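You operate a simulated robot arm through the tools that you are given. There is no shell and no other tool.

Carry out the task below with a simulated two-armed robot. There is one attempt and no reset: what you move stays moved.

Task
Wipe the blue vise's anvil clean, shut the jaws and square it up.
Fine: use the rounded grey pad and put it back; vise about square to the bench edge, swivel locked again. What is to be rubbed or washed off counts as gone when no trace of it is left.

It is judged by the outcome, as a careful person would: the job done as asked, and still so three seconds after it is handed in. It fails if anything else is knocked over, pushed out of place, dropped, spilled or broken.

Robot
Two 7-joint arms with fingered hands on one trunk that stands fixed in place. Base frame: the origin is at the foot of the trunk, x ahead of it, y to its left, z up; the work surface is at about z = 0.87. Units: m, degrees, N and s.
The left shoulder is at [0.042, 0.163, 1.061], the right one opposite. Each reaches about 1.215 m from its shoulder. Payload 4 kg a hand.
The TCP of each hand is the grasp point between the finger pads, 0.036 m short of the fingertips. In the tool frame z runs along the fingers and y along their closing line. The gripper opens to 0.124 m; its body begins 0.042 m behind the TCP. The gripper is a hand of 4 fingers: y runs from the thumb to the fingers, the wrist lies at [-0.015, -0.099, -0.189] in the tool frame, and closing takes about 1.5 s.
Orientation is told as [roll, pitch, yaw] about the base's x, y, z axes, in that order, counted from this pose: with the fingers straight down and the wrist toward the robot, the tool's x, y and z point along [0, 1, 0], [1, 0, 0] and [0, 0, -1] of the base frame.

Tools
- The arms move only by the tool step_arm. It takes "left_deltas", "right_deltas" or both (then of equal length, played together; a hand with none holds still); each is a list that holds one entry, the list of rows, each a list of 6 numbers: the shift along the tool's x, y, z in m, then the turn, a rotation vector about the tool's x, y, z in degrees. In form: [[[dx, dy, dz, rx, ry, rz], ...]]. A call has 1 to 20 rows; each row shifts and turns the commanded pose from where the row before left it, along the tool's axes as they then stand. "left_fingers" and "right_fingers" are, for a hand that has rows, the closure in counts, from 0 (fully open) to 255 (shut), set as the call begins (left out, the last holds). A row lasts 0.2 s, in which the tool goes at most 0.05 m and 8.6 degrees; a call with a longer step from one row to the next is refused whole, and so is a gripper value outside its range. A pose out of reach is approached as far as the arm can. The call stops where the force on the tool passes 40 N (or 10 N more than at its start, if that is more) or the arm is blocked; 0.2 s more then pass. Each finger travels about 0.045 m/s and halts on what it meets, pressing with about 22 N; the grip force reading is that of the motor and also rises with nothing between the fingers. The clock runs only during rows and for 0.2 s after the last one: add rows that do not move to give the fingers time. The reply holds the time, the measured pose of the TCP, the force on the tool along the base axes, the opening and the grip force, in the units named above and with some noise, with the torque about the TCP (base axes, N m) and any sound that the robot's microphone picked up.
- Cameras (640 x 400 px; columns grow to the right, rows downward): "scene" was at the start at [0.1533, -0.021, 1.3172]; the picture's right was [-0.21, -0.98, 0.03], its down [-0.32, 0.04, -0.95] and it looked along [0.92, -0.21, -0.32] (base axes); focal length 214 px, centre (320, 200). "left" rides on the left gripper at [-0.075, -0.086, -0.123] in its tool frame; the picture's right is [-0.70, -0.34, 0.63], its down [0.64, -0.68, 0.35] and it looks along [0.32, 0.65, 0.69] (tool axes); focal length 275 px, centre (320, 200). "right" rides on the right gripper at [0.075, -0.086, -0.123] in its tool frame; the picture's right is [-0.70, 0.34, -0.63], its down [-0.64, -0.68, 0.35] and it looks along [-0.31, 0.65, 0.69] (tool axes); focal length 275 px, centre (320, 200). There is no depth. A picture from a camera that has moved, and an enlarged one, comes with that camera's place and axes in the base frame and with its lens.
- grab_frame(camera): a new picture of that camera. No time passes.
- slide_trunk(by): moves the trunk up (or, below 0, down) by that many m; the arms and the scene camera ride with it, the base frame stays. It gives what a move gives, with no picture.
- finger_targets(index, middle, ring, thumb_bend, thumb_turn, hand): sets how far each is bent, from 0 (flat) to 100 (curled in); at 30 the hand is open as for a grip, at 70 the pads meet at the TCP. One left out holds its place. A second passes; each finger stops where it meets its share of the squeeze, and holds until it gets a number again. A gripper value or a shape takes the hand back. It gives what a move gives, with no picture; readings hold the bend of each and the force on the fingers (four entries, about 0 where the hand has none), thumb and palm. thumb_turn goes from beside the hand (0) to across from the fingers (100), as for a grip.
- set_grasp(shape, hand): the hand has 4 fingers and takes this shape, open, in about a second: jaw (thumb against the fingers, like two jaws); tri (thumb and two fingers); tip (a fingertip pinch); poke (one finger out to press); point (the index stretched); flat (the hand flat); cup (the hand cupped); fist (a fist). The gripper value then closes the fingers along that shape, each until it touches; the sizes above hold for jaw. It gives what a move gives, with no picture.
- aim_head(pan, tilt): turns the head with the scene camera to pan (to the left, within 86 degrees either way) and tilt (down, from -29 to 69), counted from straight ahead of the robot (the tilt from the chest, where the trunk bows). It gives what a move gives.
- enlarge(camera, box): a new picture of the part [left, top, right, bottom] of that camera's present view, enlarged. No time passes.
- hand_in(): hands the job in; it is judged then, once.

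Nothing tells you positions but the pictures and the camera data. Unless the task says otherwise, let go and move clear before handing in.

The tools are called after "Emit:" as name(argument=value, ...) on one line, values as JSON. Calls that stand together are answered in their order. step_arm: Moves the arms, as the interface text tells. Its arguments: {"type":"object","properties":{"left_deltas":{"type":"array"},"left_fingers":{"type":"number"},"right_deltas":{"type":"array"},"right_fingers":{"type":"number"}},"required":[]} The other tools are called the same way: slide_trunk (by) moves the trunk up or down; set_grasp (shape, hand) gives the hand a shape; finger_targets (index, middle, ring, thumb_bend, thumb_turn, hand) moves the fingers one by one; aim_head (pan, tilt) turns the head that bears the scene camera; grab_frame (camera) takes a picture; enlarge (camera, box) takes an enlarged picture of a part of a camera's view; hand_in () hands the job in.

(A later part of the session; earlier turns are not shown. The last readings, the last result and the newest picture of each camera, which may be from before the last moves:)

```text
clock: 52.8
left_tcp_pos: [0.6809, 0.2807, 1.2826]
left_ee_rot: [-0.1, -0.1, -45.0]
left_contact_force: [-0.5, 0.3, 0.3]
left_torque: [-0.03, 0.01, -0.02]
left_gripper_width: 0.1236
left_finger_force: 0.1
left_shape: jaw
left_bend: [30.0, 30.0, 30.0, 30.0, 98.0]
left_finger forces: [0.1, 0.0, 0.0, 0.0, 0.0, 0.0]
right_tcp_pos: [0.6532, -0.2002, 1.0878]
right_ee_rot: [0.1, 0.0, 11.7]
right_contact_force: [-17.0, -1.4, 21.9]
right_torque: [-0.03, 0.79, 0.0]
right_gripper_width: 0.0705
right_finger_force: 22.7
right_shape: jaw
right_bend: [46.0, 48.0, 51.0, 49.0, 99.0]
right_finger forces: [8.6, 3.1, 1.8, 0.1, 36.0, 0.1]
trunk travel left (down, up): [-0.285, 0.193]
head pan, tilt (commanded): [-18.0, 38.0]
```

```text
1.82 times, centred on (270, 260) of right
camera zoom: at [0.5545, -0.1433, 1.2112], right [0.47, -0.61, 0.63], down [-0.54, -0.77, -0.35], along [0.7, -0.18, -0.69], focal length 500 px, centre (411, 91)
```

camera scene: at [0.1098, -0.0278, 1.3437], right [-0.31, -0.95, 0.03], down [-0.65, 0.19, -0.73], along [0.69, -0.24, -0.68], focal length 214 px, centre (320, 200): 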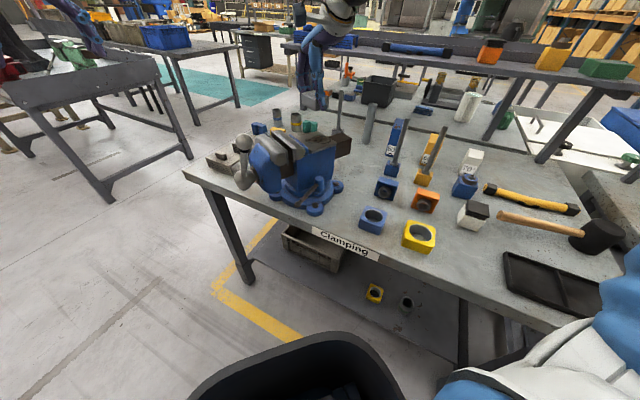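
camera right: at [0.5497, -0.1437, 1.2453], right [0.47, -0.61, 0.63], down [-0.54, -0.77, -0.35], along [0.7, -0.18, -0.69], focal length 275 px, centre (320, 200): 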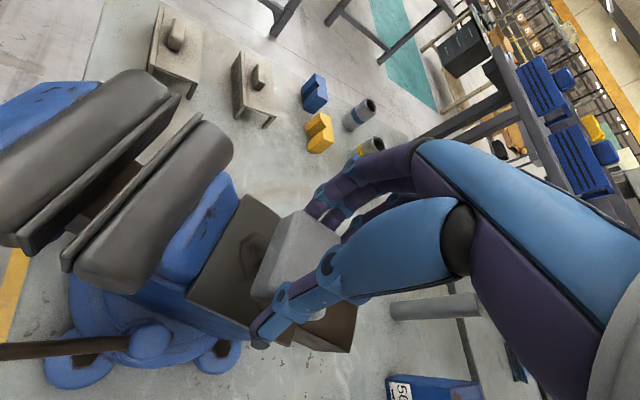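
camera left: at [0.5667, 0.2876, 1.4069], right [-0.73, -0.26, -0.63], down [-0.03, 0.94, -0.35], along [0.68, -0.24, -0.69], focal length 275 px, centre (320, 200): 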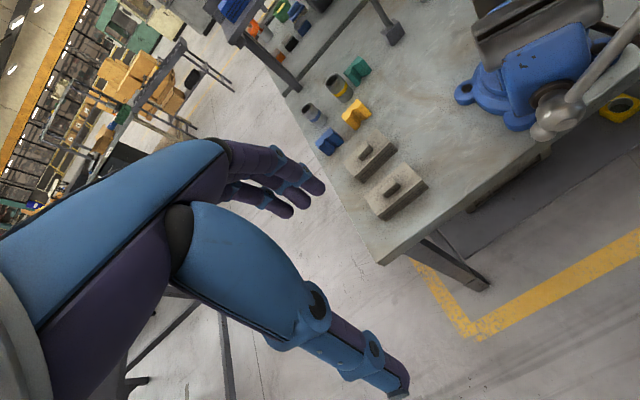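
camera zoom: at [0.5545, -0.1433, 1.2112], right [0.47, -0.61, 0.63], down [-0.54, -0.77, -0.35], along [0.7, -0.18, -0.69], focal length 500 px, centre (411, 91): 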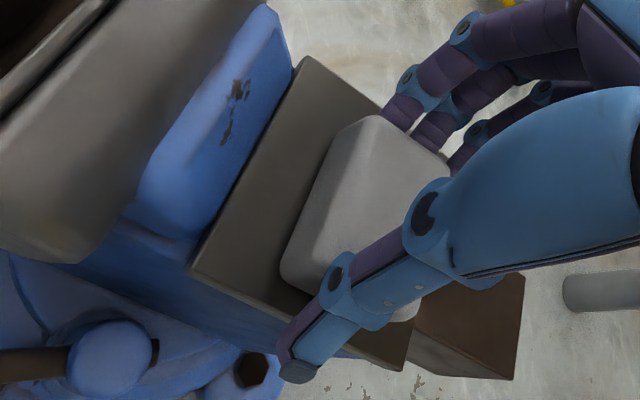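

The exposed part already looks clean. Friction is a little high, so I'll ease off 1 mm and do strokes nearer the jaw, then toward the rear edge.

Emit:
step_arm(right_deltas=[[[0.008, 0, -0.001, 0, 0, 0], [0.008, 0, 0, 0, 0, 0], [0, 0.012, 0, 0, 0, 0], [0, 0.012, 0, 0, 0, 0], [0, -0.016, 0, 0, 0, 0], [0, -0.016, 0, 0, 0, 0], [0, -0.012, 0, 0, 0, 0], [0, 0.016, 0, 0, 0, 0], [0, 0.016, 0, 0, 0, 0], [0, 0.008, 0, 0, 0, 0], [-0.01, -0.01, 0, 0, 0, 0], [-0.01, -0.01, 0, 0, 0, 0], [-0.01, 0, 0, 0, 0, 0]]])

Emit:
enlarge(camera="right", box=[160, 150, 380, 370])

```text
clock: 55.6
left_tcp_pos: [0.6837, 0.2825, 1.2823]
left_ee_rot: [0.0, 0.0, -45.0]
left_contact_force: [1.1, -0.1, 0.6]
left_torque: [-0.02, 0.0, -0.01]
left_gripper_width: 0.1238
left_finger_force: 0.1
left_shape: jaw
left_bend: [30.0, 30.0, 30.0, 30.0, 98.0]
left_finger forces: [0.0, 0.0, 0.0, 0.0, 0.1, 0.0]
right_tcp_pos: [0.6583, -0.2113, 1.0882]
right_ee_rot: [0.2, 0.0, 11.8]
right_contact_force: [-1.0, 8.2, 11.1]
right_torque: [0.21, 0.08, -0.04]
right_gripper_width: 0.0741
right_finger_force: 21.8
right_shape: jaw
right_bend: [43.0, 46.0, 50.0, 51.0, 97.0]
right_finger forces: [14.2, 6.2, 1.2, 0.0, 22.3, 0.0]
trunk travel left (down, up): [-0.285, 0.193]
head pan, tilt (commanded): [-18.0, 38.0]
```

```text
1.82 times, centred on (270, 260) of right
camera zoom: at [0.5593, -0.1543, 1.2126], right [0.47, -0.61, 0.63], down [-0.53, -0.77, -0.35], along [0.7, -0.17, -0.69], focal length 500 px, centre (411, 91)
```

zoom: 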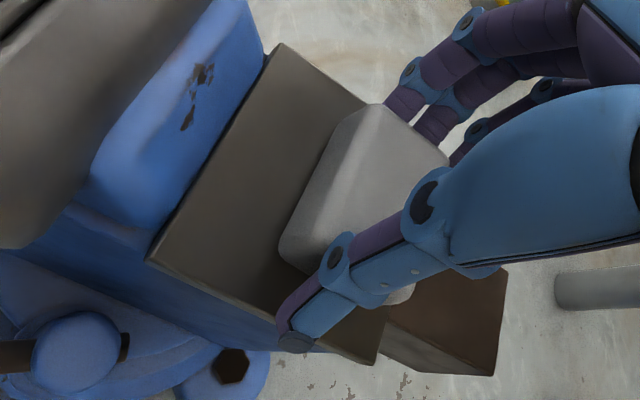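

Good. Now strokes toward the rear edge of the anvil.

Emit:
step_arm(right_deltas=[[[0, 0.012, 0, 0, 0, 0], [0, 0.012, 0, 0, 0, 0], [0, -0.016, 0, 0, 0, 0], [0, -0.016, 0, 0, 0, 0], [0, -0.012, 0, 0, 0, 0], [-0.012, 0.01, 0, 0, 0, 0], [0, 0.016, 0, 0, 0, 0], [0, 0.016, 0, 0, 0, 0], [0, -0.016, 0, 0, 0, 0], [0, -0.016, 0, 0, 0, 0], [0, -0.01, 0, 0, 0, 0], [0, 0.016, 0, 0, 0, 0], [0, 0.014, 0, 0, 0, 0], [0.012, -0.01, 0, 0, 0, 0], [0.012, 0, 0, 0, 0, 0], [0.01, 0, 0, 0, 0, 0], [-0.012, -0.01, 0, 0, 0, 0], [-0.012, 0.01, 0, 0, 0, 0]]])

Emit:
step_arm(right_deltas=[[[0, 0, -0.01, 0, 0, 0], [0, 0, -0.03, 0, 0, 0], [0, 0.03, -0.03, 0, 0, 0], [0, 0.045, -0.02, 0, 0, 0], [0, 0.045, 0, 0, 0, 0]]])

Emit:
grab_frame(camera="right")

Emit:
enlarge(camera="scene", box=[280, 100, 360, 160])

```text
clock: 59.4
left_tcp_pos: [0.6838, 0.2799, 1.2823]
left_ee_rot: [-0.1, 0.1, -45.0]
left_contact_force: [0.6, 0.0, -0.3]
left_torque: [0.02, 0.0, 0.01]
left_gripper_width: 0.1239
left_finger_force: 0.1
left_shape: jaw
left_bend: [30.0, 30.0, 30.0, 30.0, 98.0]
left_finger forces: [0.0, 0.0, 0.0, 0.0, 0.0, 0.0]
right_tcp_pos: [0.6598, -0.2149, 1.09]
right_ee_rot: [0.0, 0.0, 11.8]
right_contact_force: [-3.5, 1.1, 4.2]
right_torque: [0.04, 0.19, 0.01]
right_gripper_width: 0.0736
right_finger_force: 22.0
right_shape: jaw
right_bend: [44.0, 46.0, 50.0, 51.0, 98.0]
right_finger forces: [12.2, 6.2, 2.1, 0.0, 23.2, 0.0]
trunk travel left (down, up): [-0.285, 0.193]
head pan, tilt (commanded): [-18.0, 38.0]
```

```text
clock: 60.6
left_tcp_pos: [0.6856, 0.2787, 1.2784]
left_ee_rot: [-0.1, 0.1, -45.0]
left_contact_force: [0.0, 0.0, 0.1]
left_torque: [-0.01, 0.07, 0.01]
left_gripper_width: 0.1236
left_finger_force: 0.1
left_shape: jaw
left_bend: [30.0, 30.0, 30.0, 30.0, 98.0]
left_finger forces: [0.0, 0.0, 0.0, 0.0, 0.0, 0.0]
right_tcp_pos: [0.7778, -0.1924, 1.1779]
right_ee_rot: [0.1, 0.2, 11.7]
right_contact_force: [0.5, 0.9, -0.3]
right_torque: [0.01, 0.03, -0.02]
right_gripper_width: 0.0735
right_finger_force: 22.5
right_shape: jaw
right_bend: [44.0, 46.0, 50.0, 51.0, 99.0]
right_finger forces: [12.4, 6.9, 2.3, 0.0, 19.3, 0.0]
trunk travel left (down, up): [-0.285, 0.193]
head pan, tilt (commanded): [-18.0, 38.0]
```

```text
taken
camera right: at [0.679, -0.1363, 1.3019], right [0.47, -0.61, 0.63], down [-0.54, -0.77, -0.35], along [0.7, -0.18, -0.69], focal length 275 px, centre (320, 200)
```

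right: 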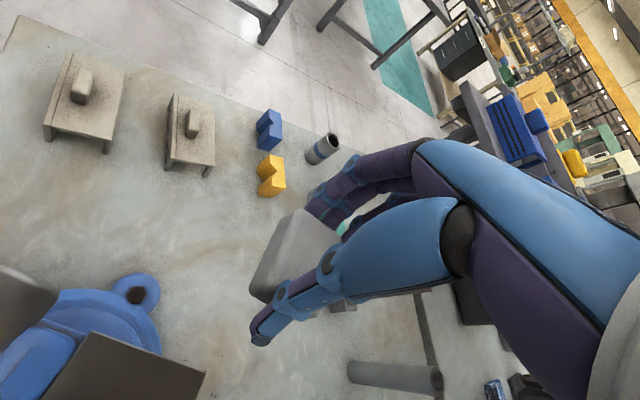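

```text
6.67 times, centred on (320, 130) of scene
camera zoom: at [0.1138, -0.0283, 1.3429], right [-0.31, -0.95, 0.03], down [-0.66, 0.19, -0.73], along [0.69, -0.24, -0.68], focal length 1430 px, centre (320, 667)
```

zoom: 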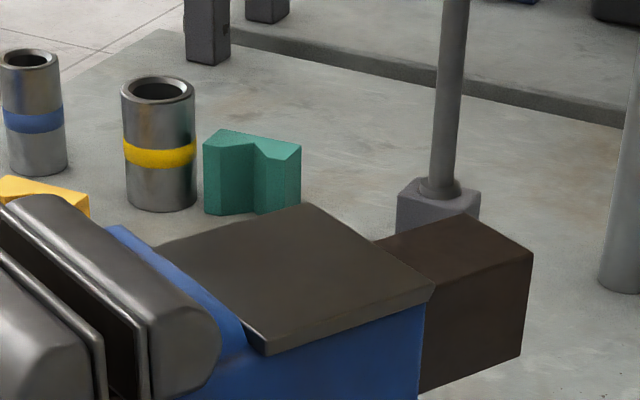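

The anvil looks clean from the head camera. I'll zoom more to check for any faint trace.

Emit:
enlarge(camera="scene", box=[296, 122, 338, 148])

Emit:
enlarge(camera="right", box=[0, 300, 240, 400])

```text
15.24 times, centred on (317, 135) of scene
camera zoom: at [0.1138, -0.0283, 1.3429], right [-0.31, -0.95, 0.03], down [-0.66, 0.19, -0.73], along [0.69, -0.24, -0.68], focal length 3268 px, centre (366, 1190)
```

zoom: 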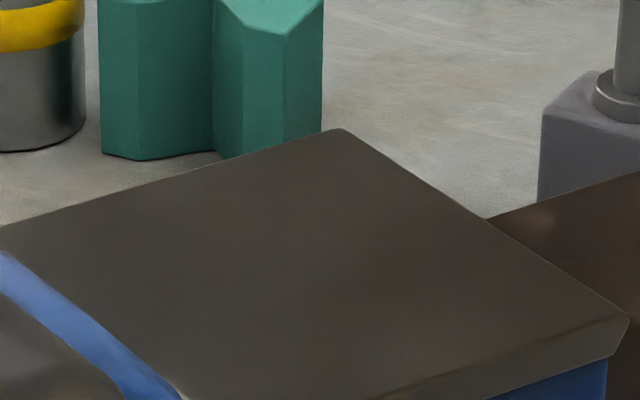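

```text
2.67 times, centred on (120, 350) of right
camera zoom: at [0.679, -0.1363, 1.3019], right [0.47, -0.61, 0.63], down [-0.54, -0.77, -0.35], along [0.7, -0.18, -0.69], focal length 734 px, centre (853, -200)
```

zoom: 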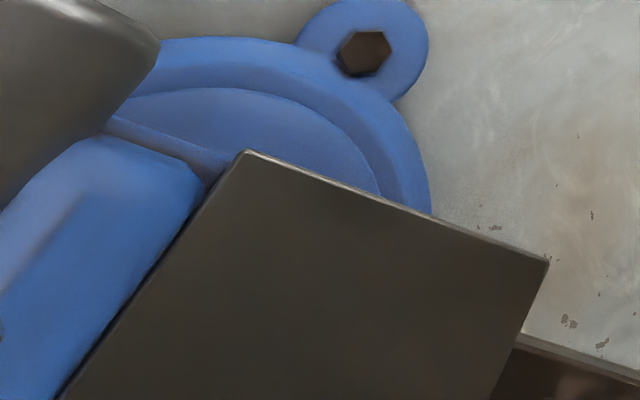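

It looks clean, but to be sure no faint film remains I'll give it a second full pass before putting the pad away.

Emit:
step_arm(right_deltas=[[[0, -0.045, 0, 0, 0, 0], [0, -0.045, 0.02, 0, 0, 0], [0.006, -0.03, 0.03, 0, 0, 0], [0.006, 0, 0.03, 0, 0, 0], [0, 0, 0.009, 0, 0, 0]]])

Emit:
step_arm(right_deltas=[[[0, 0, 0.0025, 0, 0, 0]]])

```text
clock: 61.8
left_tcp_pos: [0.6825, 0.2792, 1.2825]
left_ee_rot: [0.0, 0.0, -45.0]
left_contact_force: [-0.5, -1.4, 1.0]
left_torque: [0.03, -0.02, 0.0]
left_gripper_width: 0.1235
left_finger_force: 0.1
left_shape: jaw
left_bend: [30.0, 30.0, 30.0, 30.0, 98.0]
left_finger forces: [0.0, 0.0, 0.0, 0.0, 0.1, 0.1]
right_tcp_pos: [0.656, -0.2041, 1.089]
right_ee_rot: [0.0, -0.1, 11.7]
right_contact_force: [4.3, -0.6, 6.6]
right_torque: [0.01, -0.03, -0.04]
right_gripper_width: 0.0741
right_finger_force: 21.9
right_shape: jaw
right_bend: [43.0, 45.0, 50.0, 51.0, 99.0]
right_finger forces: [14.3, 7.4, 3.0, 0.0, 21.0, 0.0]
trunk travel left (down, up): [-0.285, 0.193]
head pan, tilt (commanded): [-18.0, 38.0]
```

```text
clock: 62.2
left_tcp_pos: [0.6821, 0.2796, 1.2828]
left_ee_rot: [0.0, -0.1, -45.0]
left_contact_force: [0.7, 0.4, 0.4]
left_torque: [0.02, 0.02, -0.02]
left_gripper_width: 0.1237
left_finger_force: 0.0
left_shape: jaw
left_bend: [30.0, 30.0, 30.0, 30.0, 98.0]
left_finger forces: [0.0, 0.0, 0.0, 0.0, 0.1, 0.1]
right_tcp_pos: [0.6568, -0.2022, 1.0883]
right_ee_rot: [0.1, -0.3, 11.8]
right_contact_force: [2.0, -1.8, 25.8]
right_torque: [-0.05, 0.19, -0.04]
right_gripper_width: 0.0739
right_finger_force: 21.9
right_shape: jaw
right_bend: [43.0, 46.0, 50.0, 51.0, 99.0]
right_finger forces: [13.4, 6.9, 3.4, 0.0, 30.0, 0.0]
trunk travel left (down, up): [-0.285, 0.193]
head pan, tilt (commanded): [-18.0, 38.0]
```

Firm contact; easing 1 mm and running a full raster.

Emit:
step_arm(right_deltas=[[[0.008, 0, -0.001, 0, 0, 0], [0.008, 0, 0, 0, 0, 0], [0, 0.012, 0, 0, 0, 0], [0, 0.012, 0, 0, 0, 0], [0, -0.016, 0, 0, 0, 0], [0, -0.016, 0, 0, 0, 0], [0, -0.014, 0, 0, 0, 0], [-0.01, 0, 0, 0, 0, 0], [0, 0.016, 0, 0, 0, 0], [0, 0.016, 0, 0, 0, 0], [0, 0.014, 0, 0, 0, 0], [-0.01, 0, 0, 0, 0, 0], [0, -0.016, 0, 0, 0, 0], [0, -0.016, 0, 0, 0, 0], [0, -0.014, 0, 0, 0, 0], [-0.012, 0, 0, 0, 0, 0], [0, 0.016, 0, 0, 0, 0], [0, 0.016, 0, 0, 0, 0], [0, 0.014, 0, 0, 0, 0], [-0.008, 0, 0, 0, 0, 0]]])

Emit:
step_arm(right_deltas=[[[0, -0.016, 0, 0, 0, 0], [0, -0.016, 0, 0, 0, 0], [0, -0.014, 0, 0, 0, 0], [0.01, 0, 0, 0, 0, 0], [0.01, 0.01, 0, 0, 0, 0], [0.01, 0, 0, 0, 0, 0], [0, 0.01, 0, 0, 0, 0], [-0.01, 0, 0, 0, 0, 0], [-0.01, 0, 0, 0, 0, 0], [-0.01, 0.01, 0, 0, 0, 0], [0.01, 0, 0, 0, 0, 0], [0.01, 0, 0, 0, 0, 0], [0.01, 0.01, 0, 0, 0, 0], [-0.01, 0, 0, 0, 0, 0], [-0.01, -0.015, 0, 0, 0, 0]]])

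Emit:
enlarge(camera="right", box=[160, 150, 380, 370])

```text
clock: 66.4
left_tcp_pos: [0.683, 0.2817, 1.2825]
left_ee_rot: [0.0, 0.1, -44.8]
left_contact_force: [0.2, -0.2, 0.5]
left_torque: [0.01, 0.0, 0.01]
left_gripper_width: 0.1237
left_finger_force: 0.0
left_shape: jaw
left_bend: [30.0, 30.0, 30.0, 30.0, 98.0]
left_finger forces: [0.0, 0.1, 0.0, 0.0, 0.0, 0.0]
right_tcp_pos: [0.6856, -0.2209, 1.0885]
right_ee_rot: [0.2, -0.1, 11.9]
right_contact_force: [-6.4, 6.6, 11.5]
right_torque: [0.19, 0.3, -0.09]
right_gripper_width: 0.0725
right_finger_force: 22.0
right_shape: jaw
right_bend: [44.0, 47.0, 51.0, 50.0, 97.0]
right_finger forces: [12.8, 5.2, 1.0, 0.1, 25.2, 0.0]
trunk travel left (down, up): [-0.285, 0.193]
head pan, tilt (commanded): [-18.0, 38.0]
```

```text
clock: 69.6
left_tcp_pos: [0.6827, 0.2808, 1.2817]
left_ee_rot: [0.0, 0.0, -44.9]
left_contact_force: [0.5, -0.3, 0.0]
left_torque: [0.03, 0.0, 0.01]
left_gripper_width: 0.1237
left_finger_force: 0.0
left_shape: jaw
left_bend: [30.0, 30.0, 30.0, 30.0, 98.0]
left_finger forces: [0.0, 0.1, 0.1, 0.0, 0.0, 0.0]
right_tcp_pos: [0.662, -0.2149, 1.0881]
right_ee_rot: [0.2, -0.1, 11.8]
right_contact_force: [2.9, 2.9, 7.1]
right_torque: [0.09, 0.0, 0.02]
right_gripper_width: 0.0746
right_finger_force: 22.4
right_shape: jaw
right_bend: [43.0, 45.0, 50.0, 51.0, 98.0]
right_finger forces: [14.7, 7.2, 1.6, 0.0, 21.4, 0.0]
trunk travel left (down, up): [-0.285, 0.193]
head pan, tilt (commanded): [-18.0, 38.0]
```

```text
1.82 times, centred on (270, 260) of right
camera zoom: at [0.5634, -0.1605, 1.2124], right [0.47, -0.61, 0.63], down [-0.53, -0.77, -0.35], along [0.7, -0.17, -0.69], focal length 500 px, centre (411, 91)
```

zoom: 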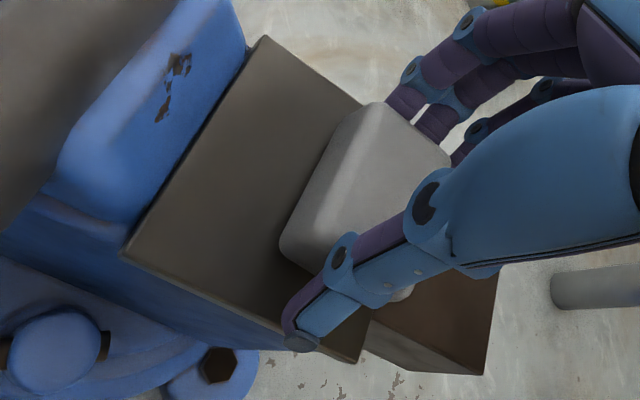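

Second pass done. Lifting off and inspecting again.

Emit:
step_arm(right_deltas=[[[0, 0, -0.01, 0, 0, 0], [0, 0, -0.03, 0, 0, 0], [0, 0.02, -0.03, 0, 0, 0], [-0.01, 0.04, -0.03, 0, 0, 0], [-0.01, 0.04, 0, 0, 0, 0]]])

Emit:
enlarge(camera="scene", box=[290, 115, 345, 150])

Emit:
enlarge(camera="right", box=[0, 200, 320, 400])

```text
refused: row 4 steps farther than a row can; nothing moved
```

```text
11.43 times, centred on (318, 132) of scene
camera zoom: at [0.1108, -0.0276, 1.3435], right [-0.31, -0.95, 0.03], down [-0.65, 0.19, -0.73], along [0.69, -0.24, -0.68], focal length 2451 px, centre (349, 971)
```

zoom: 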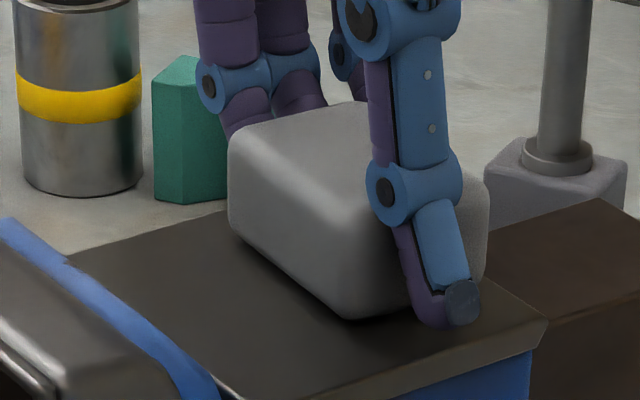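

```text
2.00 times, centred on (160, 300) of right
camera zoom: at [0.5634, -0.1605, 1.2124], right [0.47, -0.61, 0.63], down [-0.53, -0.77, -0.35], along [0.7, -0.17, -0.69], focal length 551 px, centre (640, 0)
```

zoom: 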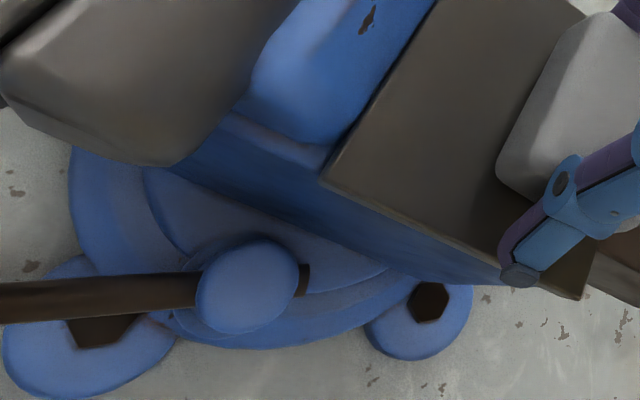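

The step was too long; repeating with smaller steps.

Emit:
step_arm(right_deltas=[[[0, 0, -0.01, 0, 0, 0], [0, 0, -0.03, 0, 0, 0], [0, 0.02, -0.03, 0, 0, 0], [0, 0.035, -0.03, 0, 0, 0], [0, 0.045, 0, 0, 0, 0], [0, 0.02, 0, 0, 0, 0]]])

Emit:
enlarge(camera="scene", box=[290, 115, 345, 150])

Emit:
enlarge(camera="right", box=[0, 280, 240, 400])

```text
clock: 71.0
left_tcp_pos: [0.6846, 0.2783, 1.2814]
left_ee_rot: [0.1, 0.0, -45.0]
left_contact_force: [0.3, -0.3, -0.8]
left_torque: [0.01, 0.01, 0.05]
left_gripper_width: 0.1236
left_finger_force: 0.1
left_shape: jaw
left_bend: [30.0, 30.0, 30.0, 30.0, 98.0]
left_finger forces: [0.0, 0.0, 0.0, 0.0, 0.1, 0.0]
right_tcp_pos: [0.7802, -0.1924, 1.187]
right_ee_rot: [0.0, 0.0, 11.8]
right_contact_force: [0.3, 0.6, -0.7]
right_torque: [0.01, -0.03, 0.0]
right_gripper_width: 0.0743
right_finger_force: 21.8
right_shape: jaw
right_bend: [43.0, 45.0, 50.0, 51.0, 99.0]
right_finger forces: [12.7, 6.7, 1.9, 0.0, 19.9, 0.0]
trunk travel left (down, up): [-0.285, 0.193]
head pan, tilt (commanded): [-18.0, 38.0]
```

```text
11.43 times, centred on (318, 132) of scene
camera zoom: at [0.1114, -0.0281, 1.3434], right [-0.31, -0.95, 0.03], down [-0.65, 0.19, -0.73], along [0.69, -0.24, -0.68], focal length 2451 px, centre (349, 971)
```

zoom: 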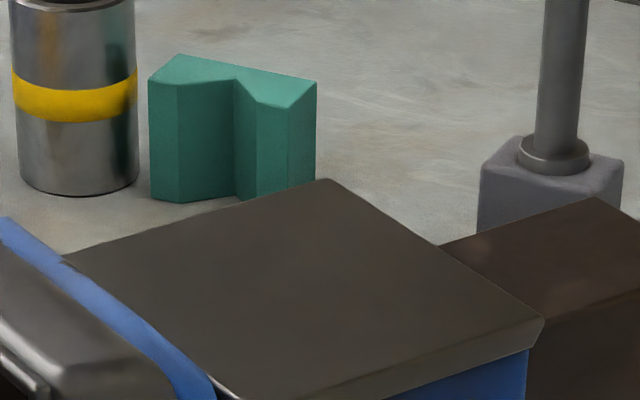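

```text
2.67 times, centred on (120, 340) of right
camera zoom: at [0.6814, -0.1365, 1.3121], right [0.47, -0.61, 0.63], down [-0.54, -0.77, -0.35], along [0.7, -0.18, -0.69], focal length 734 px, centre (853, -173)
```

zoom: 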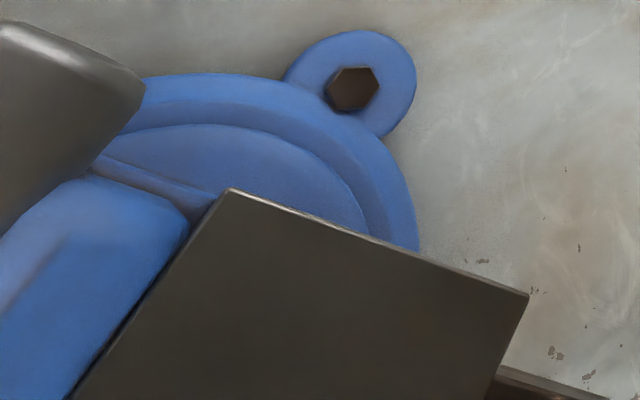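

The anvil is uniformly clean. Now carrying the pad back toward its original spot, stopping above it to check pose.

Emit:
step_arm(right_deltas=[[[0, 0.0205, 0.0267, 0, 0, 0], [0, 0.0205, 0.0267, 0, 0, 0], [0, 0.0205, 0.0267, 0, 0, 0], [0, 0.0205, 0.0267, 0, 0, 0], [0, 0, 0, 0, 0, -6.45], [0, 0, 0, 0, 0, -6.45], [0, 0, 0, 0, 0, -6.45], [0, 0, 0, 0, 0, -6.45]]])

```text
clock: 72.8
left_tcp_pos: [0.686, 0.2776, 1.2801]
left_ee_rot: [-0.1, 0.3, -45.1]
left_contact_force: [1.0, -0.9, -1.1]
left_torque: [0.04, 0.07, 0.01]
left_gripper_width: 0.1237
left_finger_force: 0.1
left_shape: jaw
left_bend: [30.0, 30.0, 30.0, 30.0, 98.0]
left_finger forces: [0.1, 0.0, 0.1, 0.0, 0.1, 0.0]
right_tcp_pos: [0.8604, -0.177, 1.0776]
right_ee_rot: [0.3, 0.0, 37.5]
right_contact_force: [0.8, -0.2, 0.2]
right_torque: [0.02, 0.06, 0.0]
right_gripper_width: 0.0742
right_finger_force: 22.0
right_shape: jaw
right_bend: [43.0, 45.0, 50.0, 51.0, 99.0]
right_finger forces: [12.5, 6.6, 1.6, 0.0, 19.2, 0.0]
trunk travel left (down, up): [-0.285, 0.193]
head pan, tilt (commanded): [-18.0, 38.0]
```

Pose is as planned (yaw 37.5°). Moving over the spot and down to z ≈ 0.96.

Emit:
step_arm(right_deltas=[[[-0.004, 0.0175, 0.03, 0, 0, 0], [-0.004, 0.0175, 0.03, 0, 0, 0], [0, 0, 0.03, 0, 0, 0], [0, 0, 0.025, 0, 0, 0]]])

Emit:
enlarge(camera="left", box=[260, 0, 460, 150])

Emit:
enlarge(camera="right", box=[180, 120, 420, 400])

```text
clock: 73.8
left_tcp_pos: [0.684, 0.2787, 1.2798]
left_ee_rot: [-0.1, 0.1, -45.0]
left_contact_force: [-0.1, -0.4, 0.4]
left_torque: [0.03, -0.02, 0.02]
left_gripper_width: 0.1236
left_finger_force: 0.1
left_shape: jaw
left_bend: [30.0, 30.0, 30.0, 30.0, 98.0]
left_finger forces: [0.0, 0.0, 0.0, 0.0, 0.1, 0.1]
right_tcp_pos: [0.8948, -0.1603, 0.9668]
right_ee_rot: [0.1, -0.1, 37.6]
right_contact_force: [-0.2, -0.2, -1.1]
right_torque: [-0.01, 0.0, -0.02]
right_gripper_width: 0.0743
right_finger_force: 22.0
right_shape: jaw
right_bend: [43.0, 45.0, 50.0, 51.0, 99.0]
right_finger forces: [12.3, 6.4, 1.5, 0.1, 19.1, 0.1]
trunk travel left (down, up): [-0.285, 0.193]
head pan, tilt (commanded): [-18.0, 38.0]
```

```text
2.67 times, centred on (360, 75) of left
camera zoom: at [0.57, 0.2873, 1.4051], right [-0.73, -0.25, -0.63], down [-0.03, 0.94, -0.35], along [0.68, -0.24, -0.69], focal length 734 px, centre (213, 533)
```

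zoom: 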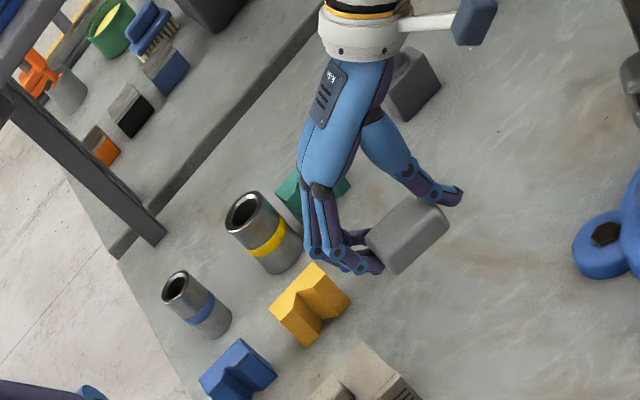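

```text
1.43 times, centred on (300, 260) of right
camera zoom: at [0.7804, -0.1527, 1.0907], right [0.69, -0.35, 0.63], down [-0.15, -0.93, -0.35], along [0.71, 0.15, -0.69], focal length 393 px, centre (349, 114)
```

zoom: 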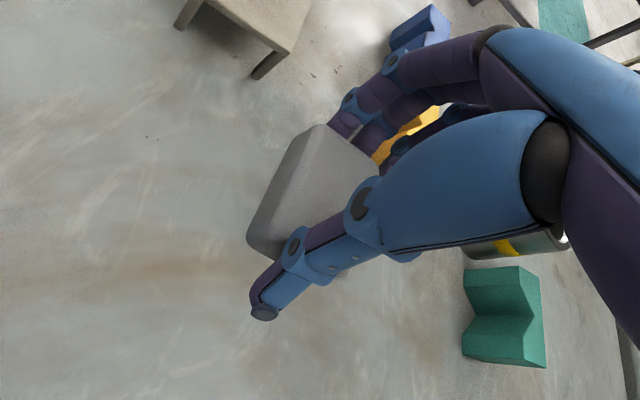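

The pad sits in the hand as before (≈3 mm shift). I'll correct for it and lower to the bench.

Emit:
step_arm(right_deltas=[[[0, -0.005, 0.02, 0, 0, 0], [0, 0, 0.02, 0, 0, 0], [0, 0, 0.008, 0, 0, 0], [0, 0, 0.004, 0, 0, 0]]])

```text
clock: 74.8
left_tcp_pos: [0.6833, 0.2795, 1.2813]
left_ee_rot: [0.0, -0.1, -45.0]
left_contact_force: [0.7, -1.0, -0.6]
left_torque: [-0.03, 0.01, -0.04]
left_gripper_width: 0.1239
left_finger_force: 0.1
left_shape: jaw
left_bend: [30.0, 30.0, 30.0, 30.0, 98.0]
left_finger forces: [0.0, 0.1, 0.0, 0.1, 0.0, 0.0]
right_tcp_pos: [0.8908, -0.1619, 0.9152]
right_ee_rot: [0.0, 0.0, 37.4]
right_contact_force: [0.5, -1.4, 1.8]
right_torque: [-0.03, 0.02, -0.03]
right_gripper_width: 0.0746
right_finger_force: 22.1
right_shape: jaw
right_bend: [43.0, 45.0, 50.0, 51.0, 99.0]
right_finger forces: [12.6, 6.5, 1.8, 0.0, 20.2, 0.0]
trunk travel left (down, up): [-0.285, 0.193]
head pan, tilt (commanded): [-18.0, 38.0]
```

Just touching the bench. Releasing by opening partway.

Emit:
step_arm(right_deltas=[[[0, 0, 0, 0, 0, 0], [0, 0, 0, 0, 0, 0], [0, 0, 0, 0, 0, 0], [0, 0, 0, 0, 0, 0], [0, 0, 0, 0, 0, 0], [0, 0, 0, 0, 0, 0]]], right_fingers=45)

Emit:
enlarge(camera="left", box=[260, 0, 460, 150])

Emit:
enlarge(camera="right", box=[180, 120, 420, 400])

```text
clock: 76.2
left_tcp_pos: [0.6835, 0.2796, 1.2813]
left_ee_rot: [-0.1, 0.0, -45.1]
left_contact_force: [-0.2, -0.3, -0.2]
left_torque: [0.01, 0.01, -0.01]
left_gripper_width: 0.1236
left_finger_force: 0.1
left_shape: jaw
left_bend: [30.0, 30.0, 30.0, 30.0, 98.0]
left_finger forces: [0.0, 0.1, 0.0, 0.1, 0.0, 0.1]
right_tcp_pos: [0.8897, -0.1636, 0.9135]
right_ee_rot: [0.1, 0.1, 37.6]
right_contact_force: [-0.5, -0.4, 0.5]
right_torque: [0.03, 0.01, -0.03]
right_gripper_width: 0.1017
right_finger_force: 0.0
right_shape: jaw
right_bend: [32.0, 34.0, 33.0, 0.0, 98.0]
right_finger forces: [0.1, 0.0, 0.0, 0.0, 0.0, 0.1]
trunk travel left (down, up): [-0.285, 0.193]
head pan, tilt (commanded): [-18.0, 38.0]
```

```text
2.67 times, centred on (360, 75) of left
camera zoom: at [0.5689, 0.2875, 1.4057], right [-0.73, -0.25, -0.63], down [-0.03, 0.94, -0.35], along [0.68, -0.24, -0.69], focal length 734 px, centre (213, 533)
```

zoom: 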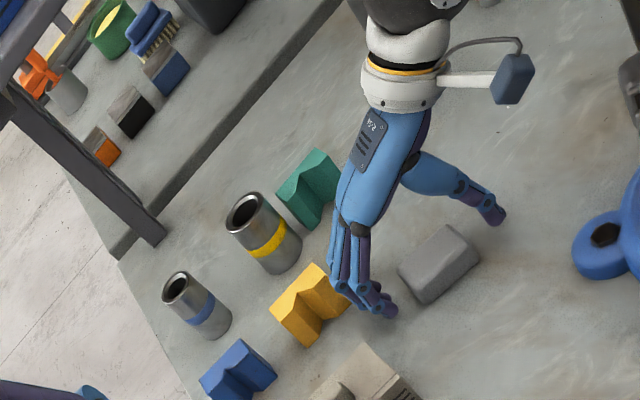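

```text
1.43 times, centred on (300, 260) of right
camera zoom: at [0.7757, -0.1555, 1.0377], right [0.69, -0.35, 0.63], down [-0.15, -0.93, -0.35], along [0.71, 0.15, -0.69], focal length 393 px, centre (349, 114)
```

zoom: 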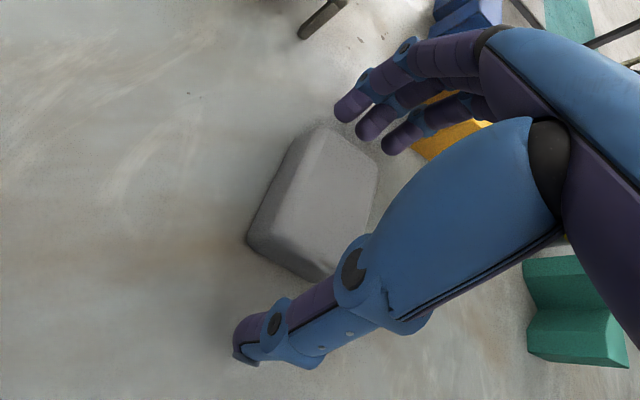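

The pad is back within ~4 mm of where it lay. Lifting the right hand clear.

Emit:
step_arm(right_deltas=[[[0, 0, -0.03, 0, 0, 0], [0, 0, -0.04, 0, 0, 0], [0, 0, -0.04, 0, 0, 0], [0, -0.02, -0.04, 0, 0, 0], [0, -0.03, -0.03, 0, 0, 0], [0, -0.03, -0.03, 0, 0, 0], [0, -0.03, -0.03, 0, 0, 0]]])

Emit:
grab_frame(camera="left")

```text
clock: 77.8
left_tcp_pos: [0.6823, 0.2793, 1.2816]
left_ee_rot: [-0.1, -0.1, -44.9]
left_contact_force: [-0.1, -0.6, -0.1]
left_torque: [0.02, 0.04, -0.01]
left_gripper_width: 0.1238
left_finger_force: 0.1
left_shape: jaw
left_bend: [30.0, 30.0, 30.0, 30.0, 98.0]
left_finger forces: [0.0, 0.0, 0.1, 0.0, 0.0, 0.0]
right_tcp_pos: [0.7995, -0.2275, 1.1561]
right_ee_rot: [0.1, -0.2, 37.6]
right_contact_force: [-0.1, 0.8, -0.6]
right_torque: [0.01, 0.05, -0.01]
right_gripper_width: 0.1022
right_finger_force: 0.1
right_shape: jaw
right_bend: [32.0, 34.0, 33.0, 0.0, 98.0]
right_finger forces: [0.0, 0.1, 0.1, 0.1, 0.0, 0.0]
trunk travel left (down, up): [-0.285, 0.193]
head pan, tilt (commanded): [-18.0, 38.0]
```

```text
taken
camera left: at [0.5674, 0.2873, 1.4066], right [-0.73, -0.26, -0.63], down [-0.03, 0.94, -0.35], along [0.68, -0.24, -0.69], focal length 275 px, centre (320, 200)
```

left: 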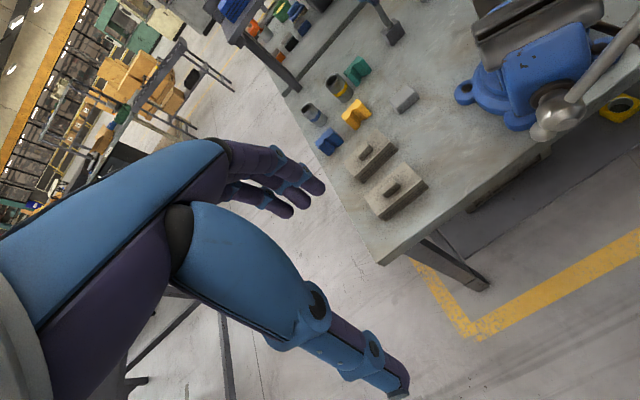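

The pad is back in place and the right hand is clear. Since the crank can't make full turns without striking the bench edge at the present skew, I'll unlock and square the vise first. I'm retreating the right arm and forming a pointing finger for the swivel lever.

Emit:
step_arm(right_deltas=[[[0, 0, -0.04, 0, 0, 0], [0, 0, -0.04, 0, 0, 0], [0, 0, -0.04, 0, 0, 0], [0, 0, 0, 0, 0, 7.5], [0, 0, 0, 0, 0, 7.5], [0, 0, 0, 0, 0, 7.5], [0, 0, 0, 0, 0, 7.5], [0, 0, 0, 0, 0, 7.5], [-0.006, -0.044, 0, 0, 0, 0], [-0.006, -0.044, 0, 0, 0, 0], [-0.006, -0.044, 0, 0, 0, 0], [-0.006, -0.044, 0, 0, 0, 0], [-0.006, -0.044, 0, 0, 0, 0], [-0.006, -0.044, 0, 0, 0, 0], [-0.006, -0.044, 0, 0, 0, 0], [-0.006, -0.044, 0, 0, 0, 0], [-0.006, -0.044, 0, 0, 0, 0]]], right_fingers=0)

Emit:
set_grasp(shape="point", hand="right")

Emit:
grab_frame(camera="right")

Emit:
grab_frame(camera="scene")

```text
clock: 81.4
left_tcp_pos: [0.6813, 0.2799, 1.2829]
left_ee_rot: [0.1, 0.0, -44.8]
left_contact_force: [-0.2, 0.2, 0.3]
left_torque: [0.0, -0.01, 0.01]
left_gripper_width: 0.1235
left_finger_force: 0.1
left_shape: jaw
left_bend: [30.0, 30.0, 30.0, 30.0, 98.0]
left_finger forces: [0.0, 0.1, 0.0, 0.0, 0.1, 0.0]
right_tcp_pos: [0.4044, -0.2864, 1.2748]
right_ee_rot: [0.1, -0.1, 0.1]
right_contact_force: [-0.1, 0.3, 0.0]
right_torque: [0.02, 0.0, 0.04]
right_gripper_width: 0.1238
right_finger_force: 0.0
right_shape: jaw
right_bend: [30.0, 30.0, 30.0, 30.0, 98.0]
right_finger forces: [0.0, 0.0, 0.0, 0.0, 0.1, 0.0]
trunk travel left (down, up): [-0.285, 0.193]
head pan, tilt (commanded): [-18.0, 38.0]
```

```text
clock: 82.3
left_tcp_pos: [0.6844, 0.2792, 1.282]
left_ee_rot: [0.0, 0.1, -45.0]
left_contact_force: [-0.3, -0.1, 0.4]
left_torque: [0.02, -0.01, -0.04]
left_gripper_width: 0.1236
left_finger_force: 0.1
left_shape: jaw
left_bend: [30.0, 30.0, 30.0, 30.0, 98.0]
left_finger forces: [0.0, 0.1, 0.0, 0.0, 0.0, 0.0]
right_tcp_pos: [0.4056, -0.2854, 1.2749]
right_ee_rot: [0.1, 0.0, 0.1]
right_contact_force: [-0.1, 0.5, 0.6]
right_torque: [0.02, 0.02, 0.01]
right_gripper_width: 0.116
right_finger_force: 0.0
right_shape: point
right_bend: [32.0, 100.0, 100.0, 100.0, 89.0]
right_finger forces: [0.1, 0.0, 0.1, 0.1, 0.0, 0.1]
trunk travel left (down, up): [-0.285, 0.193]
head pan, tilt (commanded): [-18.0, 38.0]
```

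```text
taken
camera right: at [0.3203, -0.2103, 1.3985], right [0.34, -0.7, 0.63], down [-0.68, -0.65, -0.35], along [0.65, -0.31, -0.69], focal length 275 px, centre (320, 200)
```

right: 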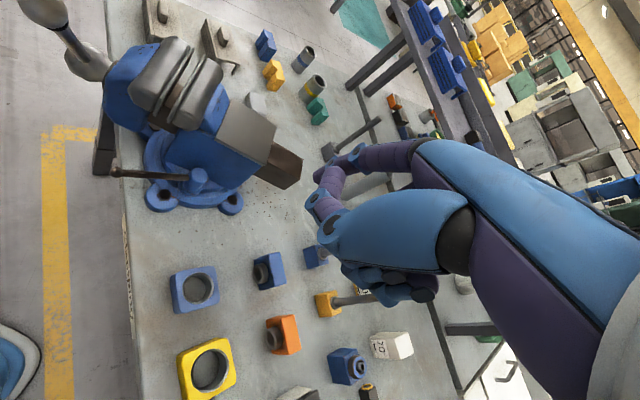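

```text
taken
camera scene: at [0.1112, -0.0278, 1.3434], right [-0.31, -0.95, 0.03], down [-0.65, 0.19, -0.73], along [0.69, -0.24, -0.68], focal length 214 px, centre (320, 200)
```

scene: 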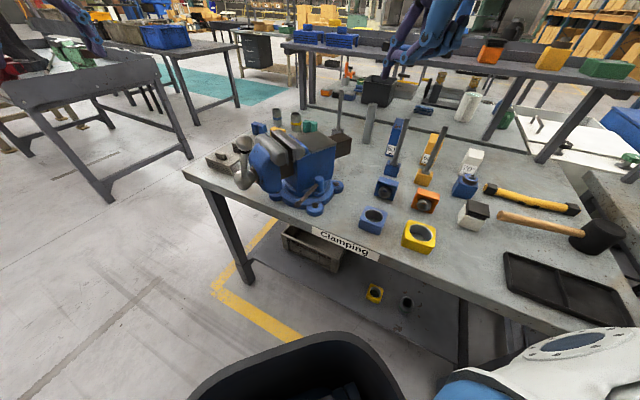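

Let me look closely at the pointing hand to see which finger extends and where its tip is.

Emit:
enlarge(camera="right", box=[260, 110, 480, 330])

Emit:
finger_targets(hand="right", index=10)

Emit:
enlarge(camera="right", box=[260, 110, 480, 330])

```text
1.82 times, centred on (370, 220) of right
camera zoom: at [0.3203, -0.2103, 1.3985], right [0.34, -0.7, 0.63], down [-0.68, -0.65, -0.35], along [0.65, -0.31, -0.69], focal length 500 px, centre (229, 164)
```

zoom: 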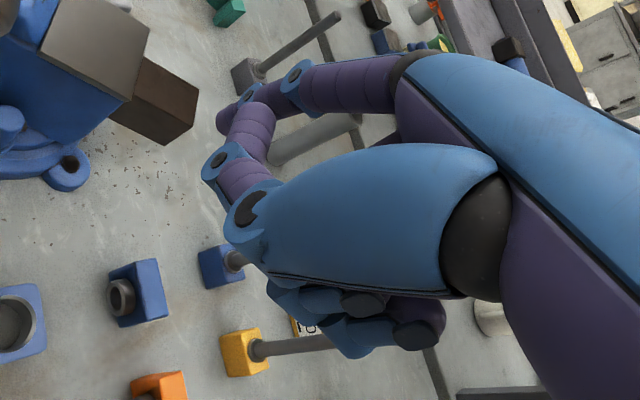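

```text
clock: 83.3
left_tcp_pos: [0.6831, 0.28, 1.2825]
left_ee_rot: [-0.1, -0.1, -44.9]
left_contact_force: [-1.4, -0.8, 0.6]
left_torque: [-0.01, 0.02, -0.01]
left_gripper_width: 0.1241
left_finger_force: 0.1
left_shape: jaw
left_bend: [30.0, 30.0, 30.0, 30.0, 98.0]
left_finger forces: [0.1, 0.0, 0.1, 0.1, 0.0, 0.1]
right_tcp_pos: [0.4064, -0.2848, 1.274]
right_ee_rot: [0.2, 0.1, 0.0]
right_contact_force: [-0.2, -0.8, 0.4]
right_torque: [0.03, 0.0, -0.01]
right_gripper_width: 0.0449
right_finger_force: 0.1
right_shape: fingers
right_bend: [10.0, 100.0, 100.0, 100.0, 89.0]
right_finger forces: [0.1, 0.1, 0.1, 0.1, 0.1, 0.0]
trunk travel left (down, up): [-0.285, 0.193]
head pan, tilt (commanded): [-18.0, 38.0]
```

```text
1.82 times, centred on (370, 220) of right
camera zoom: at [0.3203, -0.2101, 1.3985], right [0.34, -0.7, 0.63], down [-0.68, -0.65, -0.35], along [0.65, -0.31, -0.69], focal length 500 px, centre (229, 164)
```

zoom: 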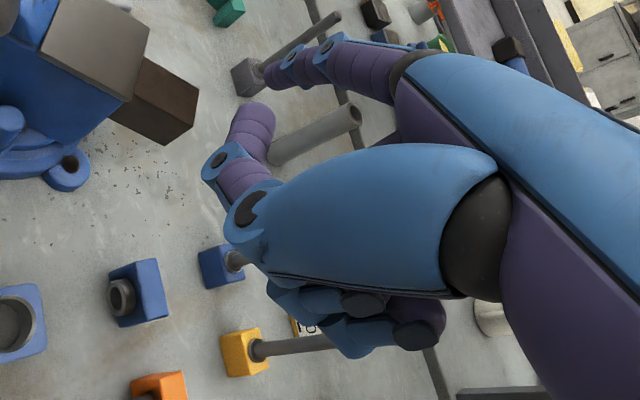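

In "point", the index splays outward. I'll check the "poke" shape instead, which may put one finger straight along the tool axis.

Emit:
set_grasp(shape="poke", hand="right")

Emit:
enlarge(camera="right", box=[260, 110, 480, 330])

```text
clock: 84.2
left_tcp_pos: [0.684, 0.2793, 1.282]
left_ee_rot: [0.0, 0.1, -45.1]
left_contact_force: [-0.4, -0.2, 0.2]
left_torque: [0.0, 0.01, 0.0]
left_gripper_width: 0.1238
left_finger_force: 0.1
left_shape: jaw
left_bend: [30.0, 30.0, 30.0, 30.0, 98.0]
left_finger forces: [0.0, 0.0, 0.0, 0.0, 0.1, 0.0]
right_tcp_pos: [0.4052, -0.2857, 1.2742]
right_ee_rot: [0.1, 0.0, 0.2]
right_contact_force: [-0.5, -0.7, -0.7]
right_torque: [-0.05, -0.02, -0.02]
right_gripper_width: 0.0
right_finger_force: 0.1
right_shape: poke
right_bend: [70.0, 70.0, 99.0, 0.0, 100.0]
right_finger forces: [0.0, 0.1, 0.0, 0.0, 0.0, 0.1]
trunk travel left (down, up): [-0.285, 0.193]
head pan, tilt (commanded): [-18.0, 38.0]
```

```text
1.82 times, centred on (370, 220) of right
camera zoom: at [0.3203, -0.2101, 1.3984], right [0.34, -0.7, 0.63], down [-0.68, -0.65, -0.35], along [0.65, -0.31, -0.69], focal length 500 px, centre (229, 164)
```

zoom: 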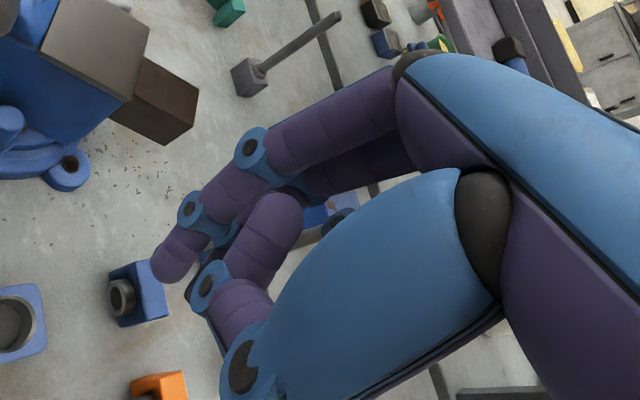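

I'll use the jaw hand with fingers slightly hooked instead. First, a precise fix on the lever and knob from both cameras.

Emit:
enlarge(camera="right", box=[80, 30, 260, 230])

Emit:
enlarge(camera="scene", box=[225, 120, 355, 220])

Emit:
set_grasp(shape="jaw", hand="right")

```text
2.00 times, centred on (170, 130) of right
camera zoom: at [0.3203, -0.2101, 1.3984], right [0.34, -0.7, 0.63], down [-0.68, -0.65, -0.35], along [0.65, -0.31, -0.69], focal length 551 px, centre (620, 340)
```

zoom: 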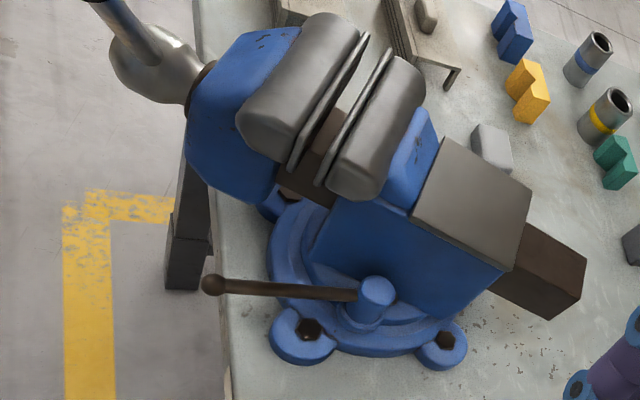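

```text
4.00 times, centred on (290, 170) of scene
camera zoom: at [0.1114, -0.0276, 1.3434], right [-0.31, -0.95, 0.03], down [-0.65, 0.19, -0.73], along [0.69, -0.24, -0.68], focal length 858 px, centre (440, 320)
```

zoom: 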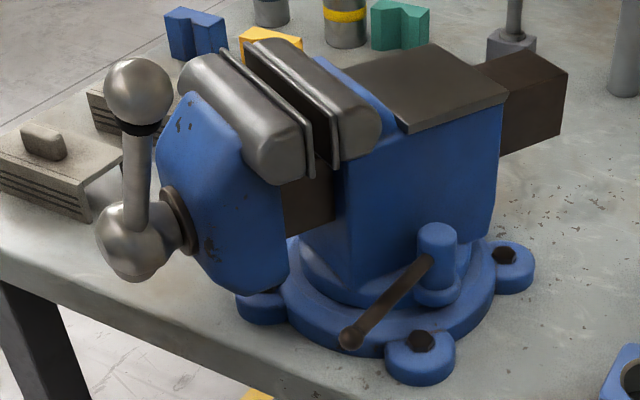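

```text
clock: 85.1
left_tcp_pos: [0.6838, 0.279, 1.2821]
left_ee_rot: [-0.1, 0.0, -45.0]
left_contact_force: [-0.7, -0.7, 0.4]
left_torque: [-0.05, 0.0, -0.01]
left_gripper_width: 0.124
left_finger_force: 0.0
left_shape: jaw
left_bend: [30.0, 30.0, 30.0, 30.0, 98.0]
left_finger forces: [0.1, 0.1, 0.0, 0.1, 0.0, 0.0]
right_tcp_pos: [0.4055, -0.2861, 1.2752]
right_ee_rot: [0.1, 0.0, 0.1]
right_contact_force: [0.5, -0.1, 0.0]
right_torque: [0.03, 0.01, 0.0]
right_gripper_width: 0.1239
right_finger_force: 0.0
right_shape: jaw
right_bend: [30.0, 30.0, 30.0, 30.0, 98.0]
right_finger forces: [0.0, 0.0, 0.1, 0.0, 0.0, 0.0]
trunk travel left (down, up): [-0.285, 0.193]
head pan, tilt (commanded): [-18.0, 38.0]
```

Lever ball at (0.506, −0.103, 0.953), knob axis ≈ (0.585, −0.188). I'll raise the trunk for elbow room, hook the fingers, keep the thumb straight, and pre-orient the right hand (yaw 25°, tilted 30°).

Emit:
slide_trunk(by=0.12)

Emit:
finger_targets(hand="right", index=52, middle=52, ring=52, thumb_bend=0)

Emit:
step_arm(right_deltas=[[[0, 0, 0, 0, 0, -8.3], [0, 0, 0, 0, 0, -8.3], [0, 0, 0, 0, 0, -8.4], [0, 0, 0, -7.5, 0, 0], [0, 0, 0, -7.5, 0, 0], [0, 0, 0, -7.5, 0, 0], [0, 0, 0, -7.5, 0, 0]]])

Emit:
grab_frame(camera="right")

Emit:
grab_frame(camera="scene")

```text
clock: 86.6
left_tcp_pos: [0.6836, 0.2808, 1.402]
left_ee_rot: [-0.2, 0.0, -45.0]
left_contact_force: [0.0, 0.0, 0.8]
left_torque: [-0.01, 0.0, -0.01]
left_gripper_width: 0.1237
left_finger_force: 0.2
left_shape: jaw
left_bend: [30.0, 30.0, 30.0, 30.0, 98.0]
left_finger forces: [0.1, 0.1, 0.0, 0.0, 0.0, 0.0]
right_tcp_pos: [0.4063, -0.2849, 1.3939]
right_ee_rot: [0.0, 0.0, 0.2]
right_contact_force: [0.6, -0.3, -0.3]
right_torque: [0.0, 0.0, -0.01]
right_gripper_width: 0.1242
right_finger_force: 0.1
right_shape: jaw
right_bend: [30.0, 30.0, 30.0, 30.0, 98.0]
right_finger forces: [0.0, 0.0, 0.0, 0.1, 0.1, 0.1]
trunk travel left (down, up): [-0.405, 0.073]
head pan, tilt (commanded): [-18.0, 38.0]
```

```text
clock: 87.6
left_tcp_pos: [0.6826, 0.2787, 1.4016]
left_ee_rot: [-0.1, 0.0, -45.0]
left_contact_force: [-0.1, -0.1, 0.3]
left_torque: [0.0, 0.0, 0.02]
left_gripper_width: 0.124
left_finger_force: 0.1
left_shape: jaw
left_bend: [30.0, 30.0, 30.0, 30.0, 98.0]
left_finger forces: [0.1, 0.0, 0.1, 0.0, 0.1, 0.1]
right_tcp_pos: [0.4073, -0.2867, 1.3946]
right_ee_rot: [0.0, -0.1, 0.1]
right_contact_force: [-0.1, 0.7, 0.8]
right_torque: [0.02, 0.0, 0.02]
right_gripper_width: 0.0795
right_finger_force: 0.0
right_shape: fingers
right_bend: [52.0, 52.0, 52.0, 0.0, 98.0]
right_finger forces: [0.0, 0.0, 0.0, 0.1, 0.1, 0.0]
trunk travel left (down, up): [-0.405, 0.073]
head pan, tilt (commanded): [-18.0, 38.0]
```

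```text
clock: 89.2
left_tcp_pos: [0.6844, 0.2781, 1.4015]
left_ee_rot: [-0.1, 0.2, -45.1]
left_contact_force: [0.1, -0.4, 0.5]
left_torque: [0.03, -0.03, -0.02]
left_gripper_width: 0.1235
left_finger_force: 0.0
left_shape: jaw
left_bend: [30.0, 30.0, 30.0, 30.0, 98.0]
left_finger forces: [0.1, 0.1, 0.0, 0.0, 0.0, 0.1]
right_tcp_pos: [0.4128, -0.2902, 1.4002]
right_ee_rot: [0.1, -30.0, 25.0]
right_contact_force: [0.2, -0.9, 0.4]
right_torque: [0.02, 0.05, -0.03]
right_gripper_width: 0.0793
right_finger_force: 0.0
right_shape: fingers
right_bend: [52.0, 52.0, 52.0, 0.0, 98.0]
right_finger forces: [0.1, 0.1, 0.0, 0.0, 0.1, 0.0]
right hand out of reach, approached as far as the arm can: row 7
trunk travel left (down, up): [-0.405, 0.073]
head pan, tilt (commanded): [-18.0, 38.0]
```

```text
taken
camera right: at [0.2576, -0.2787, 1.4641], right [0.27, -0.64, 0.72], down [-0.1, -0.76, -0.64], along [0.96, 0.1, -0.27], focal length 275 px, centre (320, 200)
```

right: 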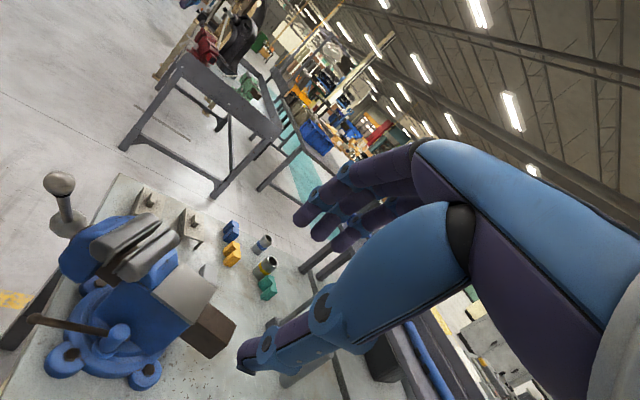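

```text
taken
camera scene: at [0.0791, -0.029, 1.4733], right [-0.31, -0.95, 0.0], down [-0.6, 0.19, -0.78], along [0.74, -0.24, -0.63], focal length 214 px, centre (320, 200)
```

scene: 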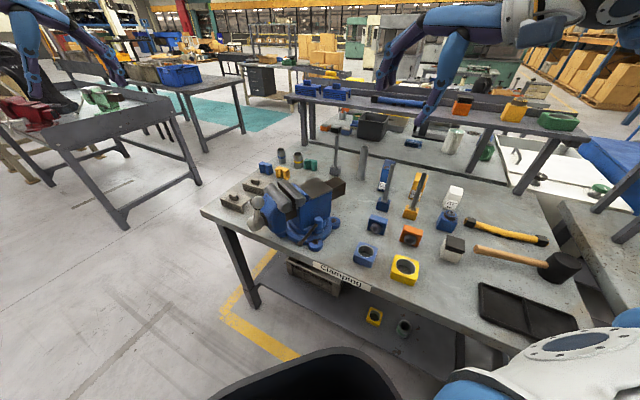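

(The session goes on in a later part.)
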